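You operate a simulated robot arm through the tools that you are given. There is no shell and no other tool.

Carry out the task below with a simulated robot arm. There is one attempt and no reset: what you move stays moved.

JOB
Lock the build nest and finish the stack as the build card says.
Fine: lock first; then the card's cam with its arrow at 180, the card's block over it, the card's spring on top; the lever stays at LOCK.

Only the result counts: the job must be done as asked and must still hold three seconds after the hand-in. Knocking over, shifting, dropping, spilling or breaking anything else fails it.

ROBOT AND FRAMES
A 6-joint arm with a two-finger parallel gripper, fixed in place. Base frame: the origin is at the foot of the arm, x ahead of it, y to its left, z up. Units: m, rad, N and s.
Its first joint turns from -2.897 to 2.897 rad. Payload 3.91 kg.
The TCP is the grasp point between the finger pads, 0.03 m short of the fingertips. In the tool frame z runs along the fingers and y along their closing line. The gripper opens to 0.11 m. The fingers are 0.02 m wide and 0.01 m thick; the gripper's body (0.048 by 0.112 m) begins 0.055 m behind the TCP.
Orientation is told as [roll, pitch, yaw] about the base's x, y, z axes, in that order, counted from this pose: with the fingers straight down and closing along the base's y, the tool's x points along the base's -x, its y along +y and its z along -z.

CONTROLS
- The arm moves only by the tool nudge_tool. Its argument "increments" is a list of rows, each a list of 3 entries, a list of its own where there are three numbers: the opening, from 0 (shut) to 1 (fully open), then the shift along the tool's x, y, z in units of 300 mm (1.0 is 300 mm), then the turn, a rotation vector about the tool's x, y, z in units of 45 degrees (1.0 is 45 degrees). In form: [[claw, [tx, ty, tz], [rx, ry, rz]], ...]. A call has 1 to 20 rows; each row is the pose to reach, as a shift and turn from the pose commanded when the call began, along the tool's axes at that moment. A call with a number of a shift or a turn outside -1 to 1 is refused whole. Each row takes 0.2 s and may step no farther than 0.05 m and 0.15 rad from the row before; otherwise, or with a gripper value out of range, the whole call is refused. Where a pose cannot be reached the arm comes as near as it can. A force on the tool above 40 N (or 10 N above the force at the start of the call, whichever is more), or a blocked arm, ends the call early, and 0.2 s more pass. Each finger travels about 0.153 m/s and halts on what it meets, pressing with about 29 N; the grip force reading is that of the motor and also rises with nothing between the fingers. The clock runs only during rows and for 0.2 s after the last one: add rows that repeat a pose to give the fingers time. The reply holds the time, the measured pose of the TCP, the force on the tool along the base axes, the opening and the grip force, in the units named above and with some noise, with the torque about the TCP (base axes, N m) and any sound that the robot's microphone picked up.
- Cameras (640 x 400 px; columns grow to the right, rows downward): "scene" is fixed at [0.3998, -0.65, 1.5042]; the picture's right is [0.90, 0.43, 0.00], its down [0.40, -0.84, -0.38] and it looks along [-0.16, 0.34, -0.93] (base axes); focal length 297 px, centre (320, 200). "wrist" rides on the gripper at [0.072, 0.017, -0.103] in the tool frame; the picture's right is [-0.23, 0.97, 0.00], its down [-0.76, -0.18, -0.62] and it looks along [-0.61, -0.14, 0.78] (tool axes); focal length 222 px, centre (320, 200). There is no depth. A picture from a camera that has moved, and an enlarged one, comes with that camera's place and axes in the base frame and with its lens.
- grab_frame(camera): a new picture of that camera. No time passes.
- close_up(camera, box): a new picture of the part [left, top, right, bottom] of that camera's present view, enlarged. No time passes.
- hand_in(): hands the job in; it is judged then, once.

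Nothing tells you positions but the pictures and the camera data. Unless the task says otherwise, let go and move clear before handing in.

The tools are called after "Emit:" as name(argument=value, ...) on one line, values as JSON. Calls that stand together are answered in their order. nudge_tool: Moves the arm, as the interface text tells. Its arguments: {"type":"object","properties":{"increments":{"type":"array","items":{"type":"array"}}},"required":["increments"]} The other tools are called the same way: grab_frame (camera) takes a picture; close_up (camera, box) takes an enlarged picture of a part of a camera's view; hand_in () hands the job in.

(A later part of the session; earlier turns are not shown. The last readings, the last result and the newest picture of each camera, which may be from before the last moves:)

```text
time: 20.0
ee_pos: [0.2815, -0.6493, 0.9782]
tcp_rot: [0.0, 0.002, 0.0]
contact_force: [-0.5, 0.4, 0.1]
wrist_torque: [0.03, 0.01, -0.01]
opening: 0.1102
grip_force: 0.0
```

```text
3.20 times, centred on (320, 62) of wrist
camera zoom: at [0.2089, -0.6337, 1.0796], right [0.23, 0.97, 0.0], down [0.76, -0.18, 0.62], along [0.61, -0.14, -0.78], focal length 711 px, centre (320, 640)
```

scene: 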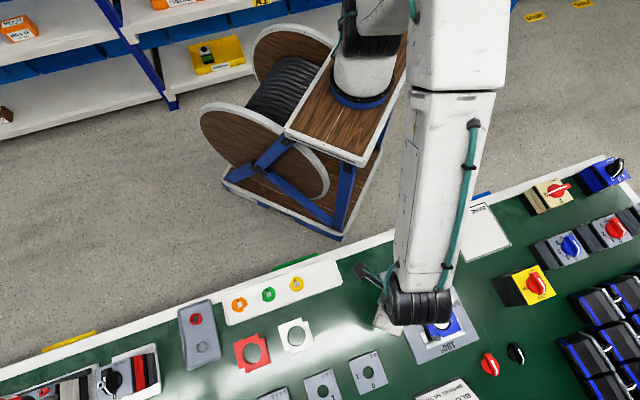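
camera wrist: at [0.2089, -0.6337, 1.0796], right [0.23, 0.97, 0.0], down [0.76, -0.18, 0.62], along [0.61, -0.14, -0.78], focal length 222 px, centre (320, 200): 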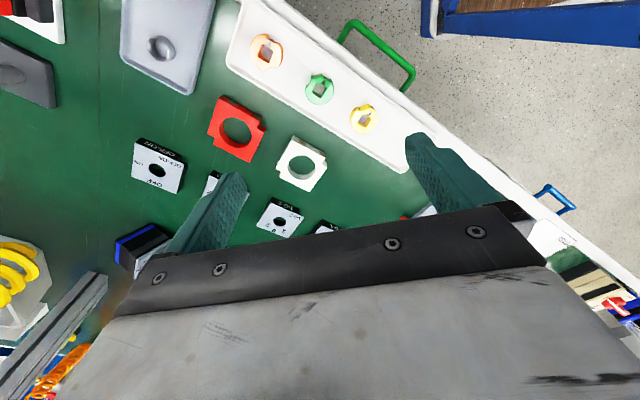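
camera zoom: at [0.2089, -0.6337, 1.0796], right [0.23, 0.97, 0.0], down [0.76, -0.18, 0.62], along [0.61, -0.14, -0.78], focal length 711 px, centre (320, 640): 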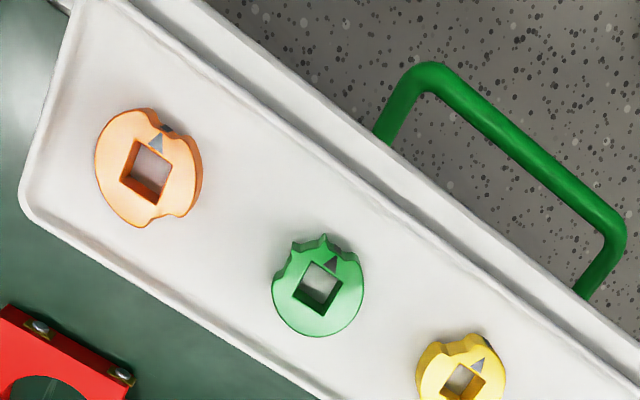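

The green cam lies in the white tray with its arrow toward the nest's "0°" direction, so it needs a half turn before placing; its notched rim faces that same side, so gripping along y holds smooth rim. I'll zoom in on it to measure.

Emit:
close_up(camera="wrist", box=[295, 65, 345, 115])

Emit:
close_up(camera="scene", box=[248, 274, 288, 314])

Emit:
close_up(camera="wrist", box=[190, 80, 340, 200])

Emit:
close_up(camera="wrist", box=[110, 0, 230, 100])

```text
8.00 times, centred on (320, 90) of wrist
camera zoom: at [0.2089, -0.6337, 1.0796], right [0.23, 0.97, 0.0], down [0.76, -0.18, 0.62], along [0.61, -0.14, -0.78], focal length 1777 px, centre (320, 1080)
```

zoom: 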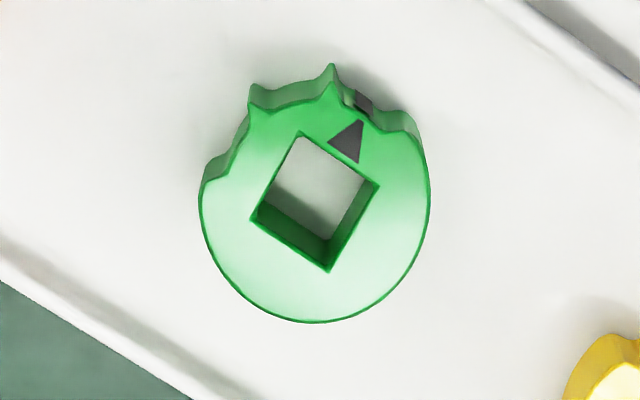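

```text
10.00 times, centred on (268, 294) of scene
camera zoom: at [0.3998, -0.65, 1.5042], right [0.9, 0.43, 0.0], down [0.4, -0.84, -0.38], along [-0.16, 0.34, -0.93], focal length 2974 px, centre (840, -740)
```

zoom: 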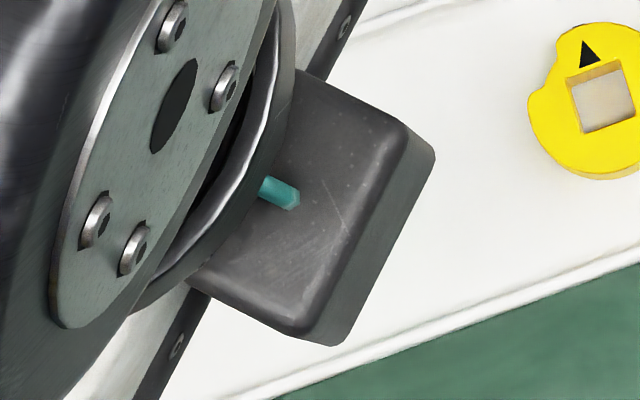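

```text
3.33 times, centred on (265, 140) of wrist
camera zoom: at [0.2089, -0.6337, 1.0796], right [0.23, 0.97, 0.0], down [0.76, -0.18, 0.62], along [0.61, -0.14, -0.78], focal length 740 px, centre (503, 400)
```

zoom: 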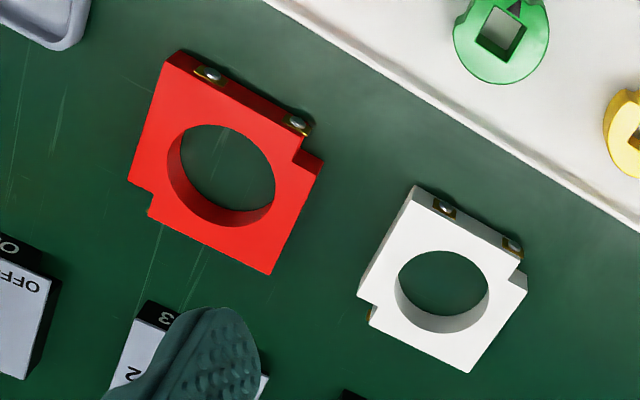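

```text
4.00 times, centred on (170, 50) of wrist
camera zoom: at [0.2089, -0.6337, 1.0796], right [0.23, 0.97, 0.0], down [0.76, -0.18, 0.62], along [0.61, -0.14, -0.78], focal length 888 px, centre (920, 800)
```

zoom: 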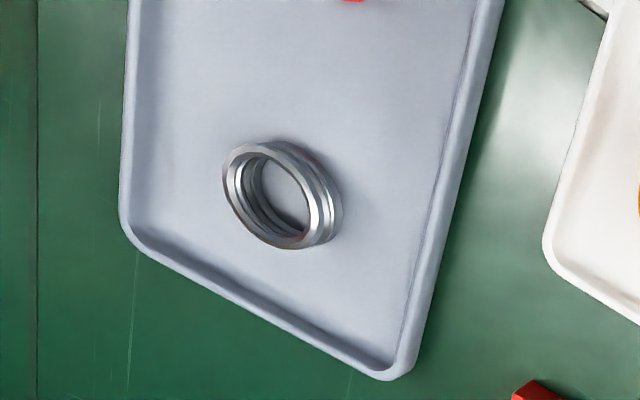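

The green cam sits at exactly the nest's 45° alignment, about 33 mm across with a 13 mm square hole, near (0.269, -0.649). The red block already lies in the same orientation as the nest. Before gripping I'll test whether the wrist can turn +180° here, since the cam must be turned half round.

Emit:
nudge_tool(increments=[[1, [0, 0, -0.1], [0, 0, -0.16]], [1, [0, 0, -0.1], [0, 0, -0.33]], [1, [0, 0, -0.1], [0, 0, -0.5]], [1, [0, 0, -0.1], [0, 0, -0.67]], [1, [0, 0, -0.1], [0, 0, -0.84]], [1, [0, 0, -0.1], [0, 0, -1]], [1, [0, 0, -0.1], [0, 0, -1]]])

Emit:
nudge_tool(increments=[[1, [0, 0, 0], [0, 0, -0.16]], [1, [0, 0, 0], [0, 0, -0.33]], [1, [0, 0, 0], [0, 0, -0.5]], [1, [0, 0, 0], [0, 0, -0.67]], [1, [0, 0, 0], [0, 0, -0.84]], [1, [0, 0, 0], [0, 0, -1]], [1, [0, 0, 0], [0, 0, -1]]])

Emit:
grab_frame(camera="wrist")

```text
time: 21.6
ee_pos: [0.2809, -0.651, 1.0076]
tcp_rot: [0.001, 0.003, 0.788]
contact_force: [0.7, 0.2, 0.0]
wrist_torque: [-0.02, -0.03, 0.0]
opening: 0.11
grip_force: 0.1
```

```text
time: 23.2
ee_pos: [0.2969, -0.649, 1.0068]
tcp_rot: [0.015, 0.003, 1.555]
contact_force: [0.0, -0.4, -0.3]
wrist_torque: [0.03, -0.01, 0.02]
opening: 0.1099
grip_force: 0.1
out of reach, approached as far as the arm can: row 6, 7
```

```text
taken
camera wrist: at [0.2801, -0.7209, 1.1085], right [-0.97, 0.24, 0.02], down [0.2, 0.76, 0.62], along [0.14, 0.6, -0.79], focal length 222 px, centre (320, 200)
```

wrist: 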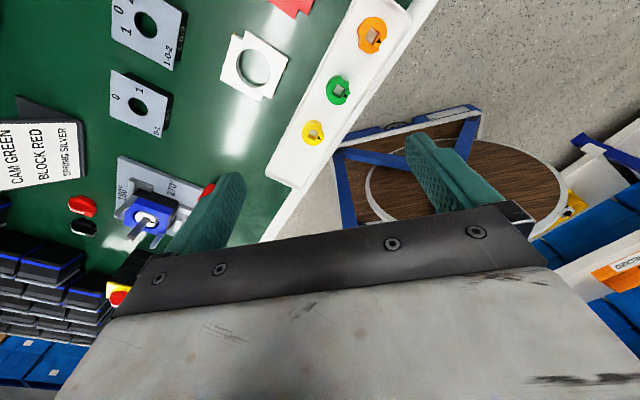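

The wrist meets its limit near +88° here, so I'll turn the other way (negative) for placing. Returning the wrist to yaw 0 over the green cam.

Emit:
nudge_tool(increments=[[1, [0, 0, 0], [0, 0, 0.16]], [1, [0, 0, 0], [0, 0, 0.33]], [1, [0, 0, 0], [0, 0, 0.5]], [1, [0, 0, 0], [0, 0, 0.67]], [1, [0, 0, 0], [0, 0, 0.84]], [1, [0, 0, 0], [0, 0, 1]], [1, [0, 0, 0], [0, 0, 1]]])

Emit:
nudge_tool(increments=[[1, [0, 0, 0], [0, 0, 0.16]], [1, [0, 0, 0], [0, 0, 0.33]], [1, [0, 0, 0], [0, 0, 0.5]], [1, [0, 0, 0], [0, 0, 0.67]], [1, [0, 0, 0], [0, 0, 0.84]], [1, [0, 0, 0], [0, 0, 1]], [1, [0, 0, 0], [0, 0, 1]]])

```text
time: 24.8
ee_pos: [0.2965, -0.6495, 1.0057]
tcp_rot: [0.003, 0.001, 0.784]
contact_force: [-0.1, 0.2, 0.4]
wrist_torque: [0.03, -0.02, -0.01]
opening: 0.1099
grip_force: 0.1
```

```text
time: 26.4
ee_pos: [0.2981, -0.6471, 1.0056]
tcp_rot: [0.001, 0.003, -0.001]
contact_force: [-1.2, 0.2, 0.5]
wrist_torque: [-0.01, 0.0, 0.02]
opening: 0.1098
grip_force: 0.0
```

Back at yaw 0. I'll move over the green cam with the fingers set to about 46 mm and come down to a hover for a close look.

Emit:
nudge_tool(increments=[[0.42, [0.05, 0, 0.1], [0, 0, 0]], [0.42, [0.0933, 0, 0.2], [0, 0, 0]], [0.42, [0.0933, 0, 0.3], [0, 0, 0]], [0.42, [0.0933, 0, 0.353], [0, 0, 0]], [0.42, [0.0933, 0, 0.353], [0, 0, 0]]])

Emit:
close_up(camera="wrist", box=[240, 100, 400, 200])

Emit:
close_up(camera="wrist", box=[280, 110, 360, 190])

```text
time: 27.6
ee_pos: [0.2691, -0.6475, 0.8996]
tcp_rot: [0.0, 0.003, 0.0]
contact_force: [-0.4, -0.4, 0.1]
wrist_torque: [0.04, -0.02, 0.03]
opening: 0.0463
grip_force: 0.0
```

```text
4.00 times, centred on (320, 150) of wrist
camera zoom: at [0.1968, -0.6315, 1.001], right [0.23, 0.97, 0.0], down [0.76, -0.18, 0.62], along [0.61, -0.14, -0.78], focal length 888 px, centre (320, 400)
```

zoom: 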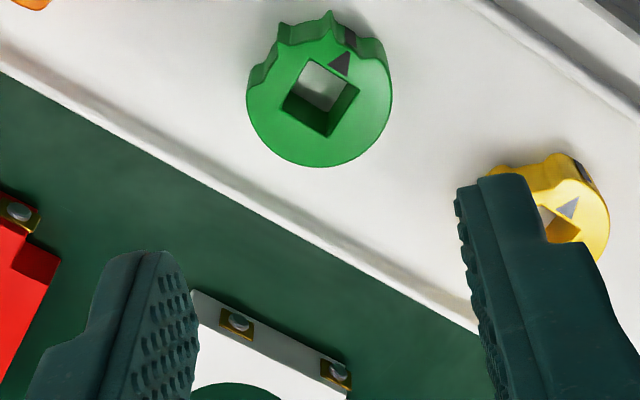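

```text
5.00 times, centred on (320, 150) of wrist
camera zoom: at [0.1968, -0.6315, 1.001], right [0.23, 0.97, 0.0], down [0.76, -0.18, 0.62], along [0.61, -0.14, -0.78], focal length 1111 px, centre (320, 450)
```

zoom: 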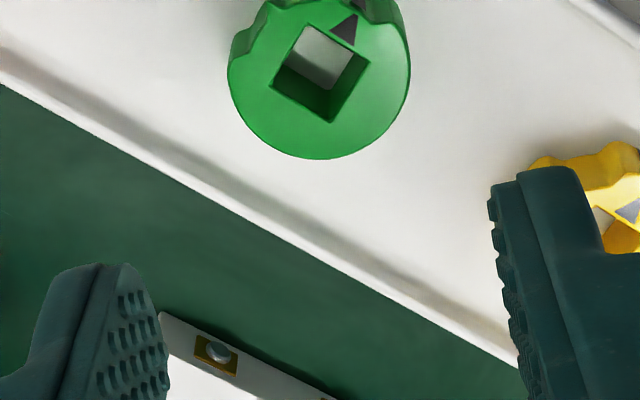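

The cam's top is at about z 0.795 and its centre near (0.270, -0.649). I need its thickness and the tray floor height, so I'll zoom in tighter.

Emit:
close_up(camera="wrist", box=[297, 98, 347, 148])

Emit:
close_up(camera="wrist", box=[230, 110, 350, 210])

```text
8.00 times, centred on (322, 123) of wrist
camera zoom: at [0.1968, -0.6315, 1.001], right [0.23, 0.97, 0.0], down [0.76, -0.18, 0.62], along [0.61, -0.14, -0.78], focal length 1777 px, centre (304, 816)
```

zoom: 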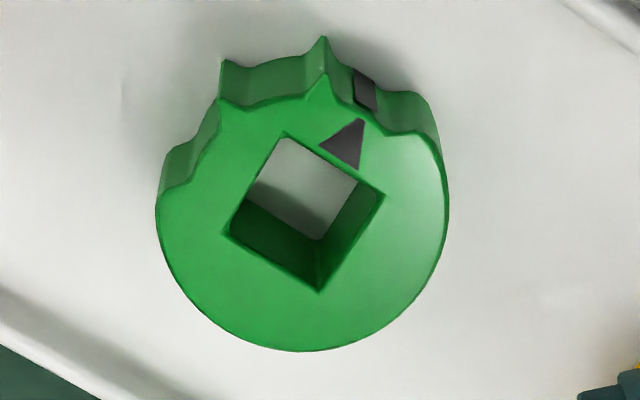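

```text
4.00 times, centred on (290, 160) of wrist
camera zoom: at [0.1968, -0.6315, 1.001], right [0.23, 0.97, 0.0], down [0.76, -0.18, 0.62], along [0.61, -0.14, -0.78], focal length 888 px, centre (440, 360)
```

zoom: 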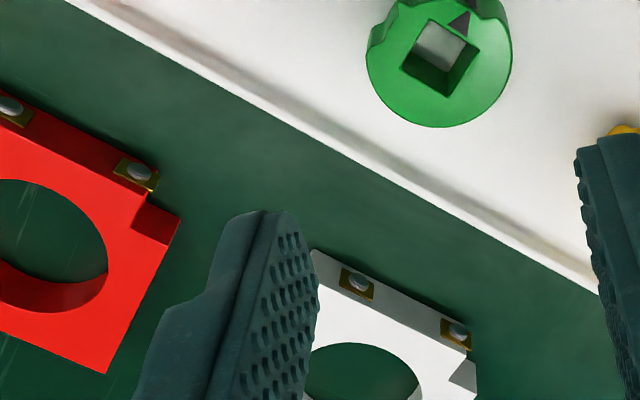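

The cam is about 15 mm thick, so the tray floor is near z 0.780. I'll lower the open fingers around it, tips about 6 mm above the floor, and check before closing.

Emit:
nudge_tool(increments=[[0.42, [-0.003, 0, 0.09], [0, 0, 0]], [0.42, [-0.003, 0, 0.18], [0, 0, 0]], [0.42, [-0.003, 0, 0.24], [0, 0, 0]], [0.42, [-0.003, 0, 0.2767], [0, 0, 0]], [0.42, [-0.003, 0, 0.2767], [0, 0, 0]]])

Emit:
close_up(camera="wrist", box=[240, 110, 400, 210])

Emit:
close_up(camera="scene", box=[230, 260, 310, 320])

```text
time: 28.8
ee_pos: [0.2693, -0.6485, 0.818]
tcp_rot: [0.0, 0.003, 0.0]
contact_force: [0.7, -0.4, 0.6]
wrist_torque: [0.0, 0.01, 0.02]
opening: 0.0461
grip_force: 0.0
```

```text
4.00 times, centred on (320, 160) of wrist
camera zoom: at [0.197, -0.632, 0.9192], right [0.23, 0.97, 0.0], down [0.76, -0.18, 0.62], along [0.61, -0.14, -0.78], focal length 888 px, centre (320, 360)
```

zoom: 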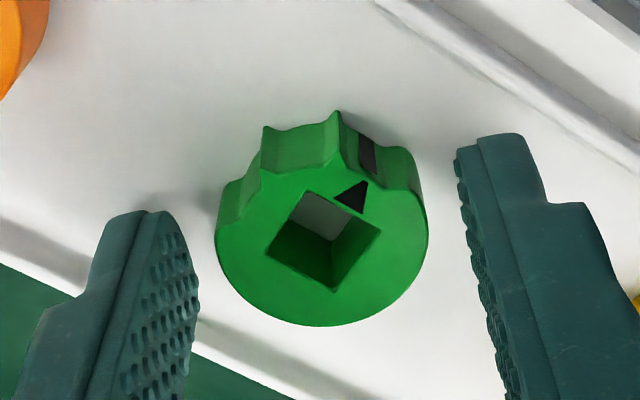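

```text
6.67 times, centred on (270, 290) of scene
camera zoom: at [0.3998, -0.65, 1.5042], right [0.9, 0.43, 0.0], down [0.4, -0.84, -0.38], along [-0.16, 0.34, -0.93], focal length 1983 px, centre (653, -400)
```

zoom: 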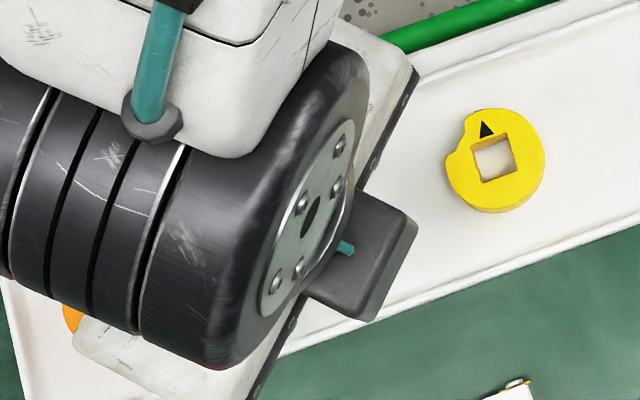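

The cam is centred between the fingers to about 1 mm. I'll nudge 1 mm forward and close on it.

Emit:
nudge_tool(increments=[[0.42, [-0.004, 0, 0], [0, 0, 0]], [0.3, [-0.004, 0, 0], [0, 0, 0]], [0.2, [-0.004, 0, 0], [0, 0, 0]], [0.1, [-0.004, 0, 0], [0, 0, 0]], [0.1, [-0.004, 0, 0], [0, 0, 0]], [0.1, [-0.004, 0, 0], [0, 0, 0]]])

Emit:
close_up(camera="wrist", box=[240, 110, 400, 210])

```text
time: 30.2
ee_pos: [0.2718, -0.6484, 0.8166]
tcp_rot: [0.003, 0.003, 0.0]
contact_force: [-0.5, 0.7, -0.1]
wrist_torque: [0.0, 0.0, -0.02]
opening: 0.0317
grip_force: 29.1
```

```text
4.00 times, centred on (320, 160) of wrist
camera zoom: at [0.1985, -0.6321, 0.9189], right [0.23, 0.97, 0.0], down [0.76, -0.18, 0.62], along [0.61, -0.14, -0.78], focal length 888 px, centre (320, 360)
```

zoom: 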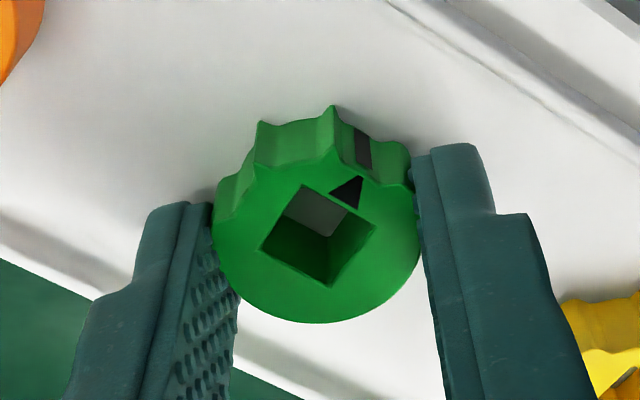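

The cam is gripped (opening 31.7 mm, 29 N). I'll lift it straight up and check that it comes along squarely.

Emit:
nudge_tool(increments=[[0.1, [0, 0, -0.05], [0, 0, 0]], [0.1, [0, 0, -0.15], [0, 0, 0]], [0.1, [0, 0, -0.27], [0, 0, 0]], [0.1, [0, 0, -0.4], [0, 0, 0]], [0.1, [0, 0, -0.5], [0, 0, 0]], [0.1, [0, 0, -0.5], [0, 0, 0]]])

Emit:
close_up(camera="wrist", box=[240, 110, 400, 210])

```text
time: 31.6
ee_pos: [0.2687, -0.6483, 0.9664]
tcp_rot: [-0.001, 0.002, -0.001]
contact_force: [0.5, 0.0, 0.1]
wrist_torque: [0.0, 0.0, 0.0]
opening: 0.0316
grip_force: 28.5
```

```text
4.00 times, centred on (320, 160) of wrist
camera zoom: at [0.1973, -0.6317, 1.0676], right [0.23, 0.97, 0.0], down [0.76, -0.18, 0.62], along [0.61, -0.14, -0.78], focal length 888 px, centre (320, 360)
```

zoom: 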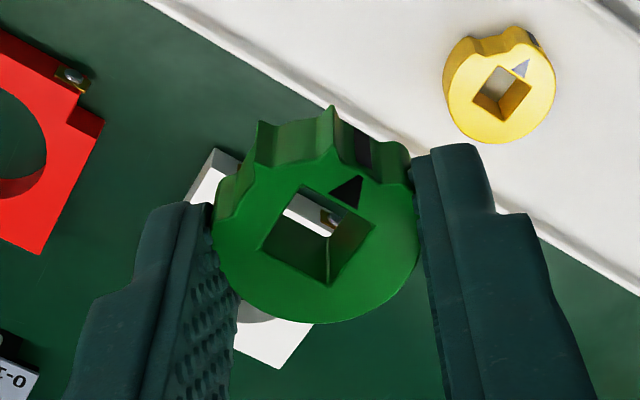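

The cam hangs level and is centred in the grip to under 1 mm, its hole square to the tool. I'll carry it toward the nest while turning the wrist -45° as the first part of the half turn.

Emit:
nudge_tool(increments=[[0.1, [-0.12, 0.033, 0], [0, 0, 0.125]], [0.1, [-0.24, 0.066, 0], [0, 0, 0.25]], [0.1, [-0.36, 0.1, 0], [0, 0, 0.375]], [0.1, [-0.48, 0.133, 0], [0, 0, 0.5]], [0.1, [-0.6, 0.166, 0], [0, 0, 0.625]], [0.1, [-0.72, 0.2, 0], [0, 0, 0.75]], [0.1, [-0.84, 0.233, 0], [0, 0, 0.875]], [0.1, [-0.96, 0.267, 0], [0, 0, 1]], [0.1, [-0.96, 0.267, 0], [0, 0, 1]]])

Emit:
nudge_tool(increments=[[0.1, [0, 0, 0], [0, 0, 0.16]], [0.1, [0, 0, 0], [0, 0, 0.33]], [0.1, [0, 0, 0], [0, 0, 0.5]], [0.1, [0, 0, 0], [0, 0, 0.67]], [0.1, [0, 0, 0], [0, 0, 0.84]], [0.1, [0, 0, 0], [0, 0, 1]], [0.1, [0, 0, 0], [0, 0, 1]]])

Emit:
nudge_tool(increments=[[0.1, [0, 0, 0], [0, 0, 0.16]], [0.1, [0, 0, 0], [0, 0, 0.33]], [0.1, [0, 0, 0], [0, 0, 0.5]], [0.1, [0, 0, 0], [0, 0, 0.67]], [0.1, [0, 0, 0], [0, 0, 0.84]], [0.1, [0, 0, 0], [0, 0, 1]], [0.1, [0, 0, 0], [0, 0, 1]]])

Emit:
nudge_tool(increments=[[0.1, [0, 0, 0], [0, 0, 0.16]], [0.1, [0, 0, 0], [0, 0, 0.33]], [0.1, [0, 0, 0], [0, 0, 0.5]], [0.1, [0, 0, 0], [0, 0, 0.67]], [0.1, [0, 0, 0], [0, 0, 0.84]], [0.1, [0, 0, 0], [0, 0, 1]], [0.1, [0, 0, 0], [0, 0, 1]]])

Emit:
grab_frame(camera="wrist")

Emit:
grab_frame(camera="scene")

```text
time: 33.6
ee_pos: [0.5599, -0.5699, 0.9685]
tcp_rot: [-0.001, 0.003, -0.787]
contact_force: [-0.8, 0.4, -0.5]
wrist_torque: [0.01, 0.0, -0.01]
opening: 0.0316
grip_force: 29.5
```

```text
time: 35.2
ee_pos: [0.5594, -0.5684, 0.967]
tcp_rot: [-0.001, 0.001, -1.573]
contact_force: [-0.5, 1.0, 0.2]
wrist_torque: [-0.01, 0.02, 0.01]
opening: 0.0318
grip_force: 29.1
```

```text
time: 36.8
ee_pos: [0.5597, -0.5697, 0.9657]
tcp_rot: [-0.002, -0.002, -2.359]
contact_force: [0.6, -0.8, -0.4]
wrist_torque: [-0.05, 0.04, -0.01]
opening: 0.0315
grip_force: 28.8
```

```text
time: 38.4
ee_pos: [0.5588, -0.5694, 0.9658]
tcp_rot: [0.001, -0.001, 3.142]
contact_force: [0.7, -0.3, 0.6]
wrist_torque: [-0.02, 0.02, 0.03]
opening: 0.0317
grip_force: 28.7
```

```text
taken
camera wrist: at [0.6318, -0.5864, 1.0677], right [-0.23, -0.97, 0.0], down [-0.76, 0.18, 0.62], along [-0.61, 0.14, -0.78], focal length 222 px, centre (320, 200)
```

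wrist: 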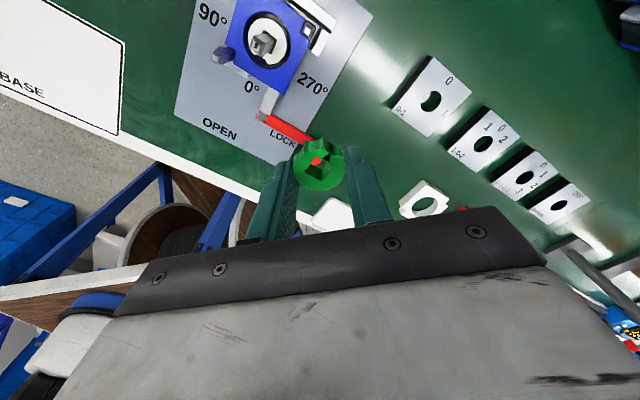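

```text
taken
```

scene: 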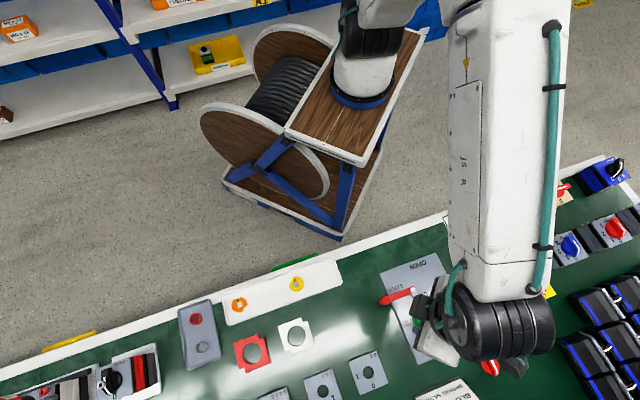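

The half turn is done (yaw 180°), the cam's arrow now pointing toward 180°. From this opposite side I'll re-measure the shaft to cancel camera bias.

Emit:
close_up(camera="wrist", box=[210, 0, 310, 100])

Emit:
close_up(camera="wrist", box=[240, 20, 290, 70])

Emit:
close_up(camera="wrist", box=[280, 120, 360, 200])

```text
4.00 times, centred on (260, 50) of wrist
camera zoom: at [0.6318, -0.5864, 1.0677], right [-0.23, -0.97, 0.0], down [-0.76, 0.18, 0.62], along [-0.61, 0.14, -0.78], focal length 888 px, centre (560, 800)
```

zoom: 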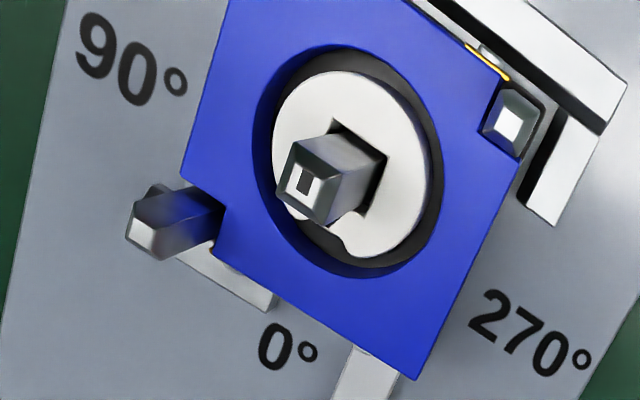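

```text
8.00 times, centred on (265, 45) of wrist
camera zoom: at [0.6318, -0.5864, 1.0677], right [-0.23, -0.97, 0.0], down [-0.76, 0.18, 0.62], along [-0.61, 0.14, -0.78], focal length 1777 px, centre (760, 1440)
```

zoom: 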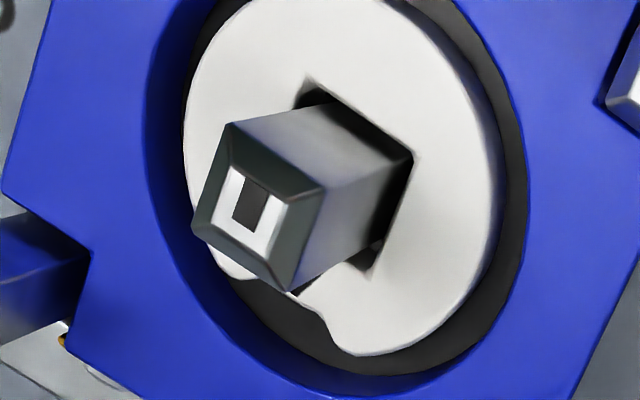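

```text
5.00 times, centred on (320, 160) of wrist
camera zoom: at [0.6318, -0.5864, 1.0677], right [-0.23, -0.97, 0.0], down [-0.76, 0.18, 0.62], along [-0.61, 0.14, -0.78], focal length 1111 px, centre (320, 400)
```

zoom: 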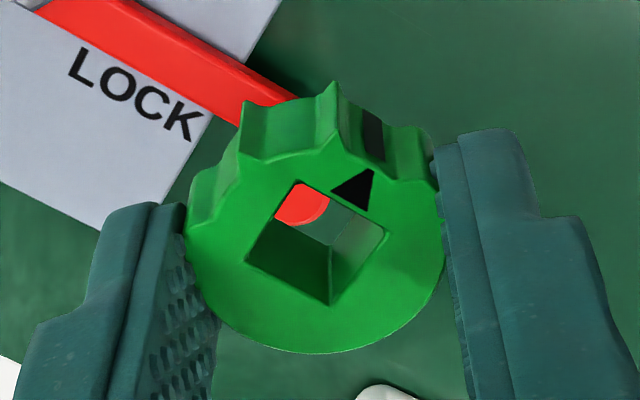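

Both sides agree: shaft centre ≈ (0.6297, -0.5378). I'll move the cam over it at a safe height, then check through the hole.

Emit:
nudge_tool(increments=[[0.1, [0.08, -0.035, 0], [0, 0, 0]], [0.1, [0.16, -0.07, 0], [0, 0, 0]], [0.1, [0.2343, -0.1033, 0], [0, 0, 0]], [0.1, [0.2343, -0.1033, 0.08], [0, 0, 0]], [0.1, [0.2343, -0.1033, 0.15], [0, 0, 0]], [0.1, [0.2343, -0.1033, 0.15], [0, 0, 0]]])

Emit:
grab_frame(camera="wrist")

Emit:
close_up(camera="wrist", box=[270, 90, 370, 190])

Emit:
close_up(camera="scene", box=[400, 270, 500, 370])

```text
time: 39.8
ee_pos: [0.6291, -0.538, 0.9208]
tcp_rot: [-0.001, -0.004, 3.141]
contact_force: [-0.4, 0.3, 0.0]
wrist_torque: [0.02, 0.0, 0.0]
opening: 0.0315
grip_force: 28.8
```

```text
taken
camera wrist: at [0.7016, -0.5545, 1.0219], right [-0.23, -0.97, 0.0], down [-0.76, 0.18, 0.62], along [-0.61, 0.14, -0.78], focal length 222 px, centre (320, 200)
```

wrist: 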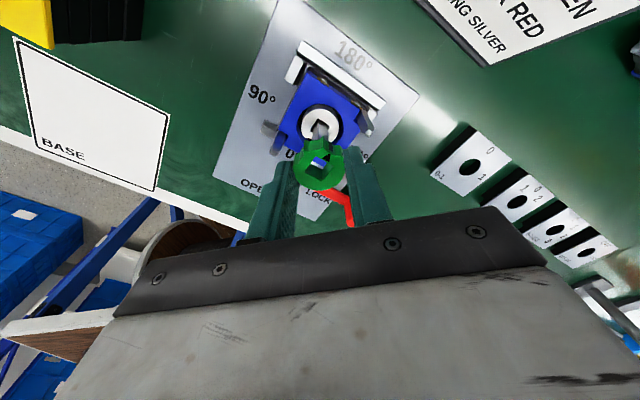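

```text
4.00 times, centred on (320, 140) of wrist
camera zoom: at [0.7016, -0.5545, 1.0219], right [-0.23, -0.97, 0.0], down [-0.76, 0.18, 0.62], along [-0.61, 0.14, -0.78], focal length 888 px, centre (320, 440)
```

zoom: 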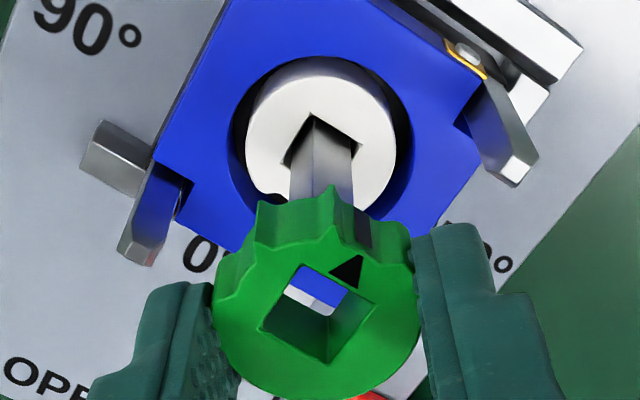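

```text
4.00 times, centred on (450, 320) of scene
camera zoom: at [0.3998, -0.65, 1.5042], right [0.9, 0.43, 0.0], down [0.4, -0.84, -0.38], along [-0.16, 0.34, -0.93], focal length 1190 px, centre (-200, -280)
```

zoom: 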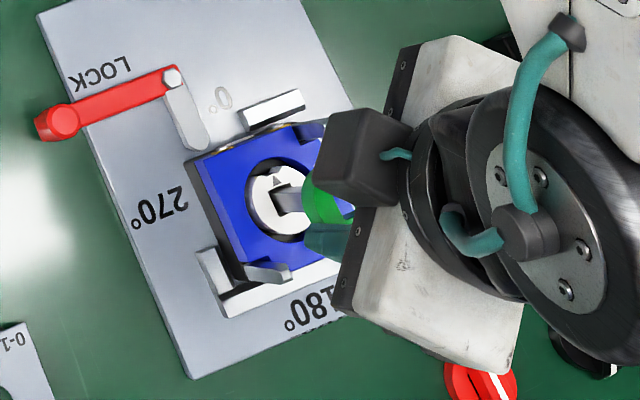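

The cam is over the shaft with its arrow toward the 180° label. I'll make a sub-mm correction and lower just enough for the shaft tip to enter the hole, then check force.

Emit:
nudge_tool(increments=[[0.1, [0.001, 0.0023, 0.02], [0, 0, 0]], [0.1, [0.001, 0.0023, 0.045], [0, 0, 0]], [0.1, [0.001, 0.0023, 0.06], [0, 0, 0]], [0.1, [0.001, 0.0023, 0.07], [0, 0, 0]], [0.1, [0.001, 0.0023, 0.08], [0, 0, 0]], [0.1, [0.001, 0.0023, 0.08], [0, 0, 0]]])

Emit:
close_up(camera="wrist", box=[270, 100, 370, 200])

Emit:
close_up(camera="scene", box=[420, 290, 480, 350])

```text
time: 41.2
ee_pos: [0.63, -0.5383, 0.8966]
tcp_rot: [-0.003, -0.003, 3.142]
contact_force: [-6.5, 0.3, -2.3]
wrist_torque: [-0.02, 0.17, -0.01]
opening: 0.0316
grip_force: 28.9
```

```text
4.00 times, centred on (320, 150) of wrist
camera zoom: at [0.7022, -0.5553, 0.9978], right [-0.23, -0.97, 0.0], down [-0.76, 0.18, 0.63], along [-0.61, 0.14, -0.78], focal length 888 px, centre (320, 400)
```

zoom: 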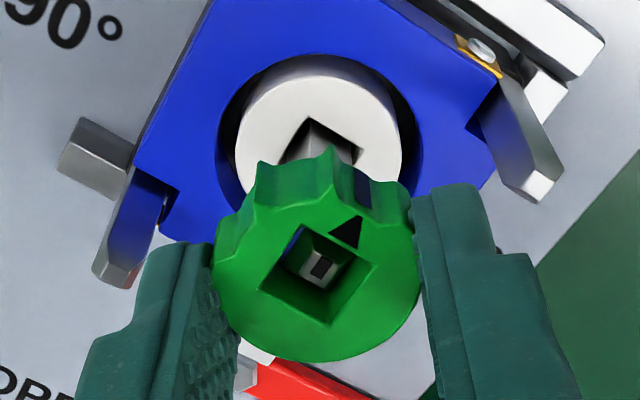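

```text
6.67 times, centred on (450, 320) of scene
camera zoom: at [0.3998, -0.65, 1.5042], right [0.9, 0.43, 0.0], down [0.4, -0.84, -0.38], along [-0.16, 0.34, -0.93], focal length 1983 px, centre (-547, -600)
```

zoom: 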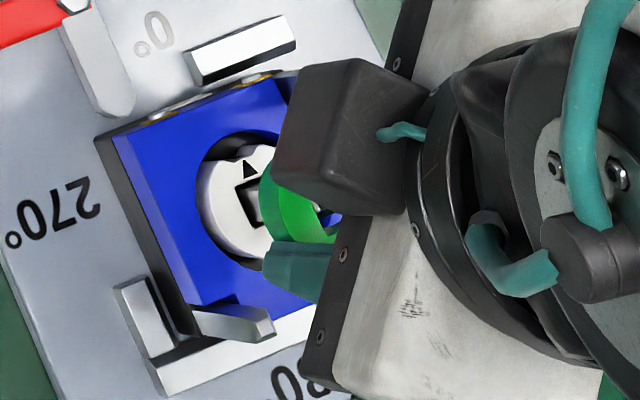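

There's a sideways contact force of about 6.5 N in -x at the shaft tip, so the hole sits slightly too far +x. I'll look closely through the hole.

Emit:
close_up(camera="wrist", box=[295, 145, 345, 195])

Emit:
close_up(camera="wrist", box=[305, 150, 335, 180])

```text
8.00 times, centred on (320, 170) of wrist
camera zoom: at [0.7022, -0.5553, 0.9978], right [-0.23, -0.97, 0.0], down [-0.76, 0.18, 0.63], along [-0.61, 0.14, -0.78], focal length 1777 px, centre (320, 440)
```

zoom: 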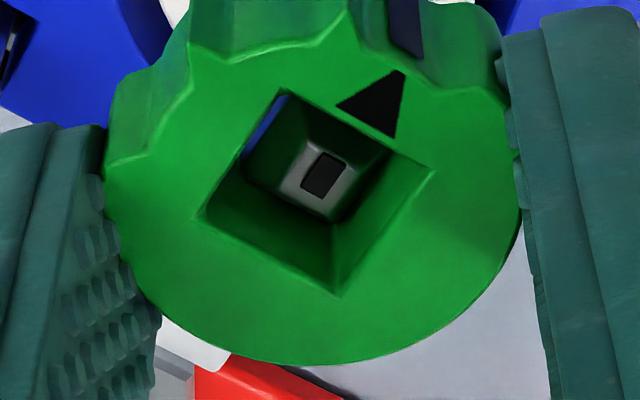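

```text
13.33 times, centred on (320, 165) of wrist
camera zoom: at [0.7022, -0.5553, 0.9978], right [-0.23, -0.97, 0.0], down [-0.76, 0.18, 0.63], along [-0.61, 0.14, -0.78], focal length 2962 px, centre (320, 667)
```

zoom: 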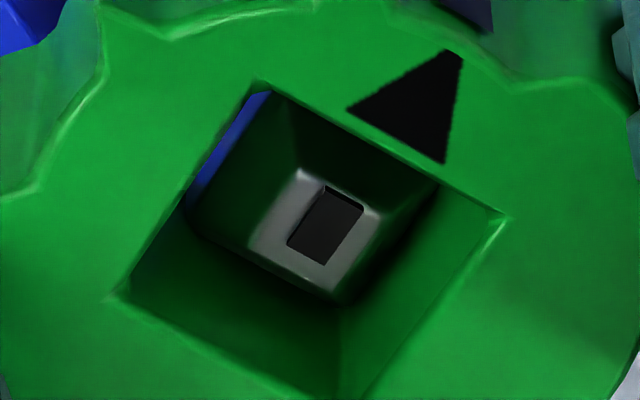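

The shaft tip is about 1.6–2 mm toward -x of the hole centre, agreeing with the force. I'll shift the cam 1.5 mm in -x and read the force again.

Emit:
nudge_tool(increments=[[0.1, [-0.0025, 0, 0], [0, 0, 0]], [0.1, [-0.005, 0, 0], [0, 0, 0]], [0.1, [-0.005, 0, 0], [0, 0, 0]]])

Emit:
close_up(camera="wrist", box=[305, 150, 335, 180])

```text
time: 42.0
ee_pos: [0.63, -0.5375, 0.8967]
tcp_rot: [0.001, -0.002, 3.141]
contact_force: [0.2, 0.2, -0.5]
wrist_torque: [-0.01, -0.02, 0.0]
opening: 0.0318
grip_force: 29.6
```

```text
13.33 times, centred on (320, 165) of wrist
camera zoom: at [0.7008, -0.5549, 0.9987], right [-0.23, -0.97, 0.0], down [-0.76, 0.18, 0.62], along [-0.61, 0.14, -0.78], focal length 2962 px, centre (320, 667)
```

zoom: 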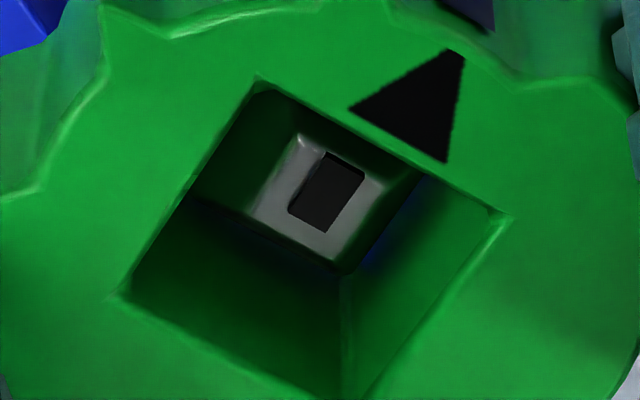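

Force is now zero and the shaft tip is centred in the hole. I'll lower the cam down the shaft to about 3 mm above seating.

Emit:
nudge_tool(increments=[[0.1, [0, 0.001, 0.02], [0, 0, 0]], [0.1, [0, 0.001, 0.04], [0, 0, 0]], [0.1, [0, 0.001, 0.06], [0, 0, 0]], [0.1, [0, 0.001, 0.08], [0, 0, 0]], [0.1, [0, 0.001, 0.097], [0, 0, 0]], [0.1, [0, 0.001, 0.097], [0, 0, 0]]])

Emit:
close_up(camera="wrist", box=[270, 110, 370, 210])

Emit:
close_up(camera="scene", box=[420, 290, 480, 350])

```text
time: 43.4
ee_pos: [0.6288, -0.5389, 0.8689]
tcp_rot: [0.0, -0.002, 3.139]
contact_force: [1.4, -0.9, -1.2]
wrist_torque: [0.0, 0.0, 0.02]
opening: 0.0316
grip_force: 29.4
```

```text
4.00 times, centred on (320, 160) of wrist
camera zoom: at [0.7005, -0.5556, 0.9701], right [-0.23, -0.97, 0.0], down [-0.76, 0.18, 0.62], along [-0.61, 0.14, -0.78], focal length 888 px, centre (320, 360)
```

zoom: 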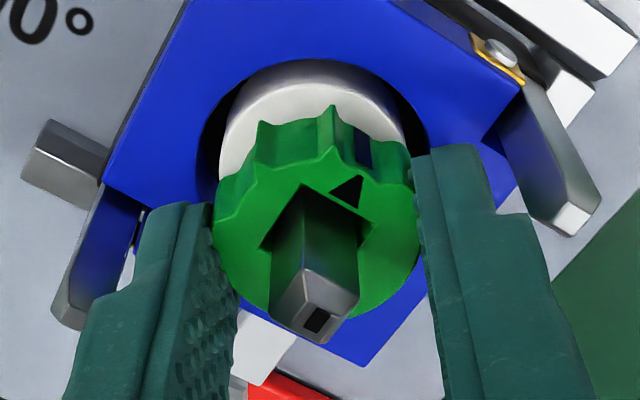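

```text
6.67 times, centred on (450, 320) of scene
camera zoom: at [0.3998, -0.65, 1.5042], right [0.9, 0.43, 0.0], down [0.4, -0.84, -0.38], along [-0.16, 0.34, -0.93], focal length 1983 px, centre (-547, -600)
```

zoom: 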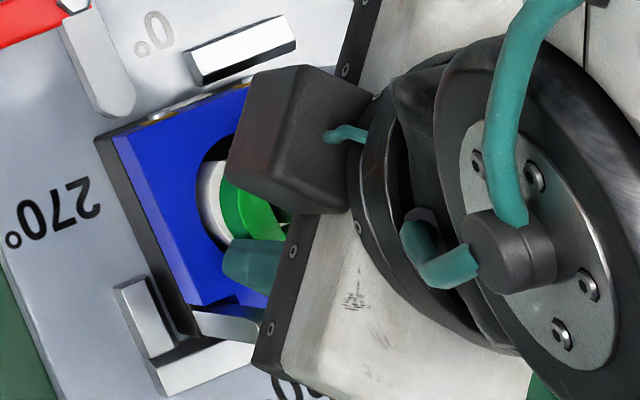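

The shaft is through the hole. I'll lower a further 3 mm and watch for seating force.

Emit:
nudge_tool(increments=[[0.1, [0, 0, 0.004], [0, 0, 0]], [0.1, [0, 0, 0.008], [0, 0, 0]], [0.1, [0, 0, 0.01], [0, 0, 0]], [0.1, [0, 0, 0.01], [0, 0, 0]]])

Emit:
close_up(camera="wrist", box=[270, 110, 370, 210])

```text
time: 44.4
ee_pos: [0.6283, -0.5389, 0.8639]
tcp_rot: [0.002, -0.002, 3.14]
contact_force: [0.7, 0.4, -0.3]
wrist_torque: [-0.02, 0.02, 0.01]
opening: 0.0316
grip_force: 29.1
```

```text
4.00 times, centred on (320, 160) of wrist
camera zoom: at [0.7004, -0.5555, 0.9666], right [-0.23, -0.97, 0.0], down [-0.76, 0.18, 0.62], along [-0.61, 0.14, -0.78], focal length 888 px, centre (320, 360)
```

zoom: 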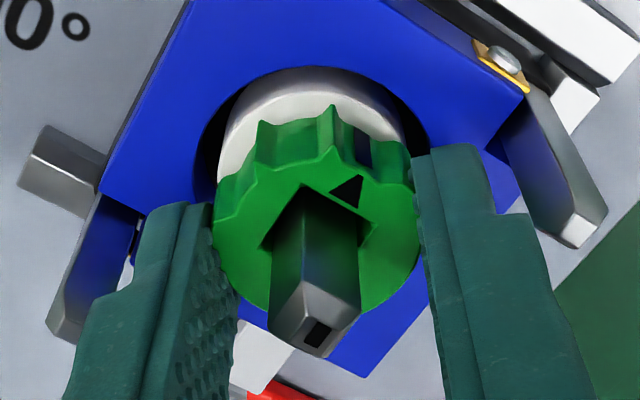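

No seating yet. Lowering 2–3 mm more.

Emit:
nudge_tool(increments=[[0.1, [0, 0, 0.003], [0, 0, 0]], [0.1, [0, 0, 0.006], [0, 0, 0]], [0.1, [0, 0, 0.008], [0, 0, 0]], [0.1, [0, 0, 0.008], [0, 0, 0]]])

Emit:
close_up(camera="wrist", box=[270, 110, 370, 210])

```text
time: 45.4
ee_pos: [0.6282, -0.5381, 0.8636]
tcp_rot: [0.0, -0.002, 3.143]
contact_force: [-0.5, 0.0, -1.4]
wrist_torque: [0.01, 0.0, 0.01]
opening: 0.0317
grip_force: 28.8
```

```text
4.00 times, centred on (320, 160) of wrist
camera zoom: at [0.7005, -0.5556, 0.9638], right [-0.23, -0.97, 0.0], down [-0.76, 0.18, 0.62], along [-0.61, 0.14, -0.78], focal length 888 px, centre (320, 360)
```

zoom: 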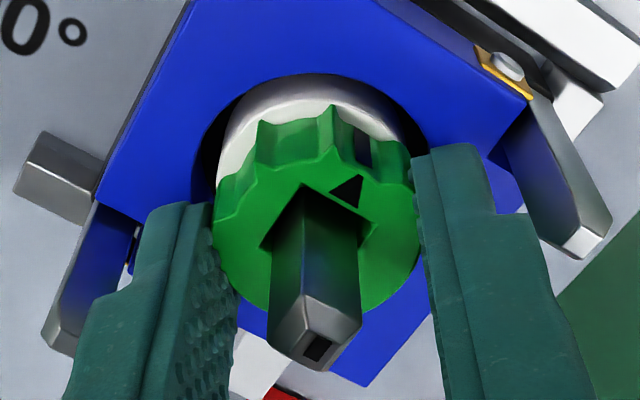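

Still no contact; the gap to the white cam is closing. Another 2 mm.

Emit:
nudge_tool(increments=[[0.1, [0, 0, 0.003], [0, 0, 0]], [0.1, [0, 0, 0.006], [0, 0, 0]], [0.1, [0, 0, 0.006], [0, 0, 0]]])

Emit:
close_up(camera="wrist", box=[270, 110, 370, 210])

```text
time: 46.2
ee_pos: [0.6275, -0.5388, 0.861]
tcp_rot: [0.001, 0.0, 3.143]
contact_force: [-1.7, 0.9, 12.1]
wrist_torque: [0.04, 0.1, 0.0]
opening: 0.0317
grip_force: 29.6
```

```text
4.00 times, centred on (320, 160) of wrist
camera zoom: at [0.7005, -0.556, 0.963], right [-0.23, -0.97, 0.0], down [-0.76, 0.18, 0.62], along [-0.61, 0.14, -0.78], focal length 888 px, centre (320, 360)
```

zoom: 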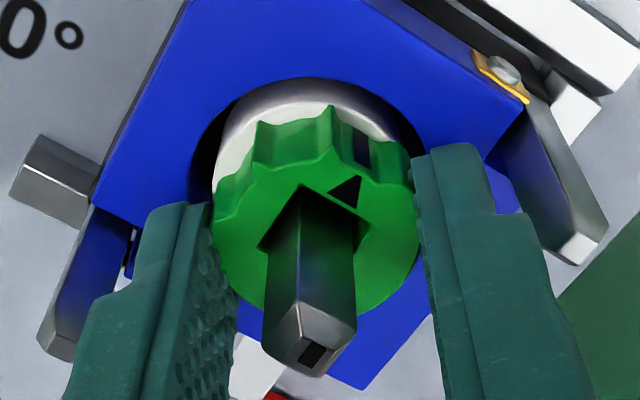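

The cam has seated on the white cam (+12 N). I'll relieve the pressure and open the fingers only slightly, since the posts stand just outside them, then look.

Emit:
nudge_tool(increments=[[0.1, [0, 0, -0.004], [0, 0, 0]], [0.1, [0, 0, -0.004], [0, 0, 0]], [0.31, [0, 0, -0.004], [0, 0, 0]], [0.325, [0, 0, -0.004], [0, 0, 0]], [0.325, [0, 0, -0.004], [0, 0, 0]]])

Emit:
close_up(camera="wrist", box=[270, 110, 370, 210])

```text
time: 47.4
ee_pos: [0.6284, -0.5394, 0.8615]
tcp_rot: [0.0, -0.001, 3.141]
contact_force: [-0.1, 0.2, -0.8]
wrist_torque: [0.03, 0.01, 0.02]
opening: 0.0359
grip_force: 0.1
```

```text
4.00 times, centred on (320, 160) of wrist
camera zoom: at [0.7004, -0.5562, 0.9632], right [-0.23, -0.97, 0.0], down [-0.76, 0.18, 0.62], along [-0.61, 0.14, -0.78], focal length 888 px, centre (320, 360)
```

zoom: 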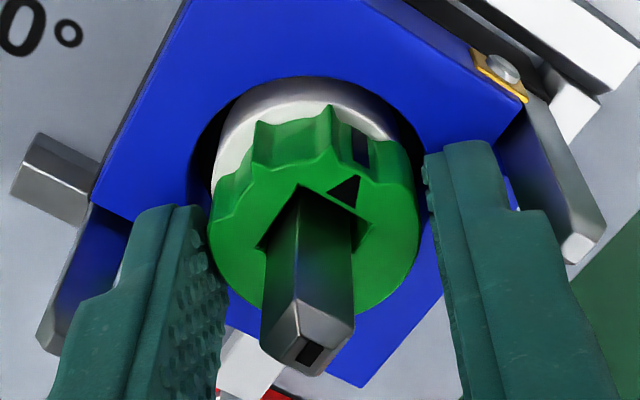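

The cam is released and sits on the shaft, arrow toward 180°. Lifting straight up slowly between cam and posts.

Emit:
nudge_tool(increments=[[0.325, [0, 0, -0.03], [0, 0, 0]], [0.325, [0, 0, -0.06], [0, 0, 0]], [0.325, [0, 0, -0.1], [0, 0, 0]], [0.325, [0, 0, -0.16], [0, 0, 0]], [0.325, [0, 0, -0.26], [0, 0, 0]], [0.325, [0, 0, -0.38], [0, 0, 0]], [0.325, [0, 0, -0.38], [0, 0, 0]]])

Emit:
grab_frame(camera="wrist")

Emit:
close_up(camera="wrist", box=[270, 40, 390, 140])

```text
time: 49.0
ee_pos: [0.6287, -0.538, 0.9743]
tcp_rot: [0.001, -0.001, 3.142]
contact_force: [0.7, 0.1, -0.6]
wrist_torque: [0.0, -0.01, -0.02]
opening: 0.0358
grip_force: 0.1
```

```text
taken
camera wrist: at [0.701, -0.5563, 1.0759], right [-0.23, -0.97, 0.0], down [-0.76, 0.18, 0.62], along [-0.61, 0.14, -0.78], focal length 222 px, centre (320, 200)
```

wrist: 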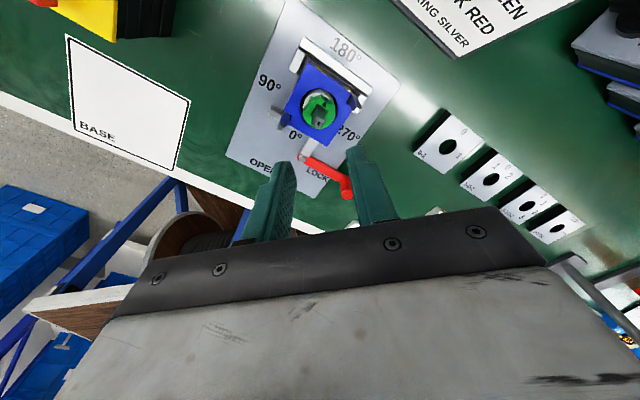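

```text
4.00 times, centred on (330, 90) of wrist
camera zoom: at [0.701, -0.5563, 1.0759], right [-0.23, -0.97, 0.0], down [-0.76, 0.18, 0.62], along [-0.61, 0.14, -0.78], focal length 888 px, centre (280, 640)
```

zoom: 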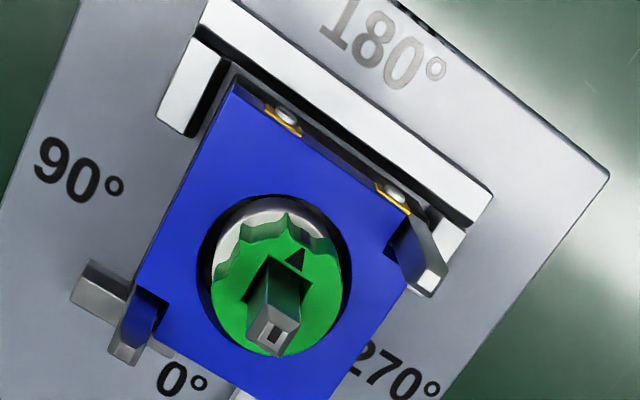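

The green cam is on the shaft with its arrow to 180°. Next the red block: I'll fly over it while turning the wrist to yaw -45° so the fingers close along its side-to-side axis.

Emit:
nudge_tool(increments=[[0.6, [-0.07, 0.047, -0.05], [0, 0, -0.125]], [0.7, [-0.14, 0.094, -0.08], [0, 0, -0.25]], [0.8, [-0.21, 0.141, -0.08], [0, 0, -0.375]], [0.9, [-0.28, 0.188, -0.08], [0, 0, -0.5]], [0.9, [-0.35, 0.235, -0.08], [0, 0, -0.625]], [0.9, [-0.42, 0.282, -0.08], [0, 0, -0.75]], [0.9, [-0.49, 0.33, -0.08], [0, 0, -0.875]], [0.9, [-0.55, 0.378, -0.08], [0, 0, -1]], [0.9, [-0.55, 0.378, -0.08], [0, 0, -1]]])

Emit:
nudge_tool(increments=[[0.9, [-0.08, -0.015, 0], [0, 0, -0.125]], [0.9, [-0.16, -0.03, 0], [0, 0, -0.25]], [0.9, [-0.24, -0.045, 0], [0, 0, -0.375]], [0.9, [-0.32, -0.06, 0], [0, 0, -0.5]], [0.9, [-0.4, -0.075, 0], [0, 0, -0.625]], [0.9, [-0.48, -0.09, 0], [0, 0, -0.75]], [0.9, [-0.57, -0.105, 0], [0, 0, -0.875]], [0.9, [-0.654, -0.119, 0], [0, 0, -1]], [0.9, [-0.654, -0.119, 0], [0, 0, -1]]])

Emit:
nudge_tool(increments=[[0.9, [0, 0, 0], [0, 0, -0.16]], [0.9, [0, 0, 0], [0, 0, -0.33]], [0.9, [0, 0, 0], [0, 0, -0.5]], [0.9, [0, 0, 0], [0, 0, -0.67]], [0.9, [0, 0, 0], [0, 0, -0.84]], [0.9, [0, 0, 0], [0, 0, -1]], [0.9, [0, 0, 0], [0, 0, -1]]])

Emit:
grab_frame(camera="wrist")

Emit:
grab_frame(camera="scene")

```text
time: 51.0
ee_pos: [0.4636, -0.6512, 0.9997]
tcp_rot: [-0.002, -0.002, -2.354]
contact_force: [-0.2, 0.2, 0.1]
wrist_torque: [0.02, 0.02, 0.01]
opening: 0.099
grip_force: 0.0
```

```text
time: 53.0
ee_pos: [0.2999, -0.7663, 1.001]
tcp_rot: [-0.002, 0.002, -1.569]
contact_force: [0.7, 0.2, 0.2]
wrist_torque: [-0.02, -0.01, 0.01]
opening: 0.0988
grip_force: 0.0
```

```text
time: 54.6
ee_pos: [0.2989, -0.7643, 1.002]
tcp_rot: [-0.003, 0.003, -0.783]
contact_force: [0.2, 0.3, -0.3]
wrist_torque: [-0.03, -0.01, 0.02]
opening: 0.0988
grip_force: 0.1
```

```text
taken
camera wrist: at [0.2593, -0.7026, 1.1019], right [0.85, 0.53, 0.0], down [0.41, -0.66, 0.62], along [0.33, -0.53, -0.78], focal length 222 px, centre (320, 200)
```

wrist: 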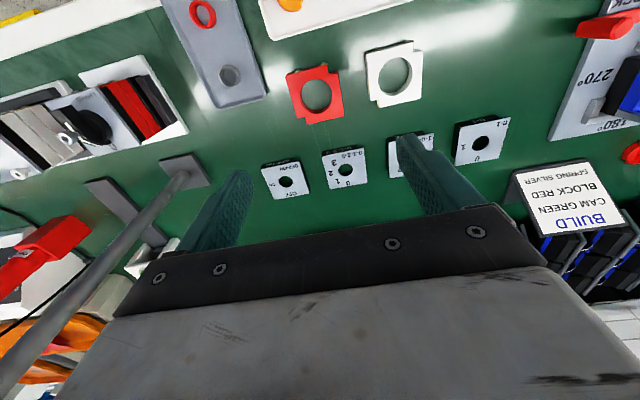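

```text
taken
```

scene: 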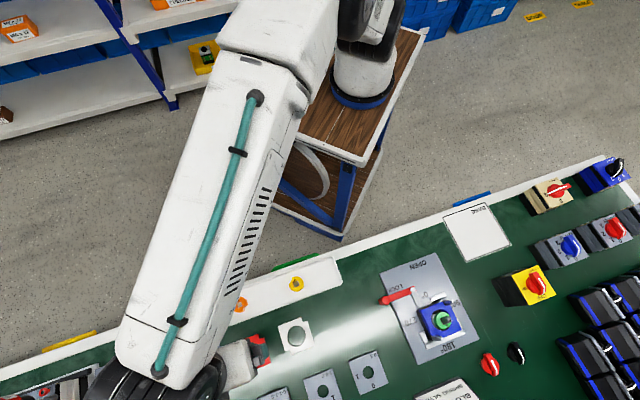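

I'm over the red block; there's a tall vertical rod standing near (0.17, -0.99) that I must keep the arm away from. Zooming in on the block.

Emit:
close_up(camera="wrist", box=[270, 45, 370, 145])

Emit:
close_up(camera="wrist", box=[160, 0, 280, 120])

```text
4.00 times, centred on (320, 95) of wrist
camera zoom: at [0.2593, -0.7026, 1.1019], right [0.85, 0.53, 0.0], down [0.41, -0.66, 0.62], along [0.33, -0.53, -0.78], focal length 888 px, centre (320, 620)
```

zoom: 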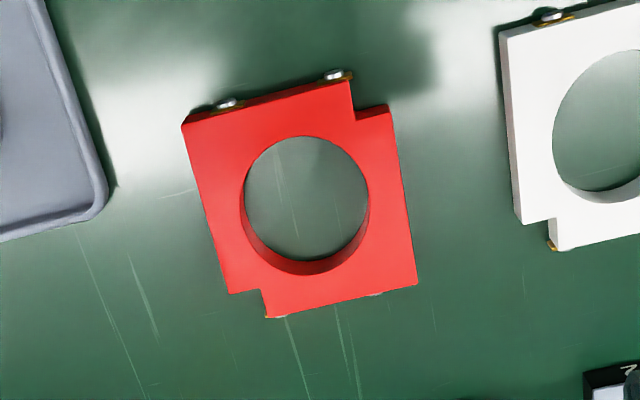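

```text
3.33 times, centred on (220, 60) of wrist
camera zoom: at [0.2593, -0.7026, 1.1019], right [0.85, 0.53, 0.0], down [0.41, -0.66, 0.62], along [0.33, -0.53, -0.78], focal length 740 px, centre (653, 667)
```

zoom: 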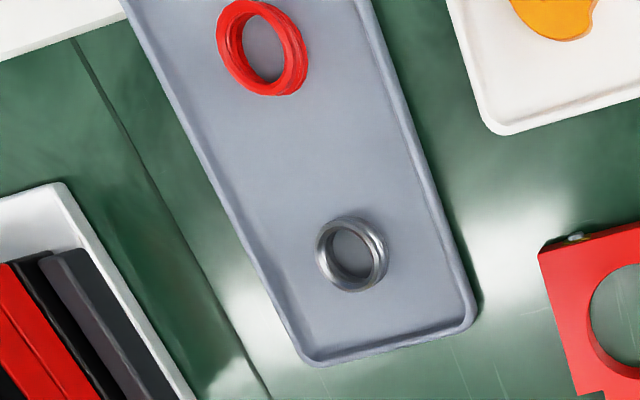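

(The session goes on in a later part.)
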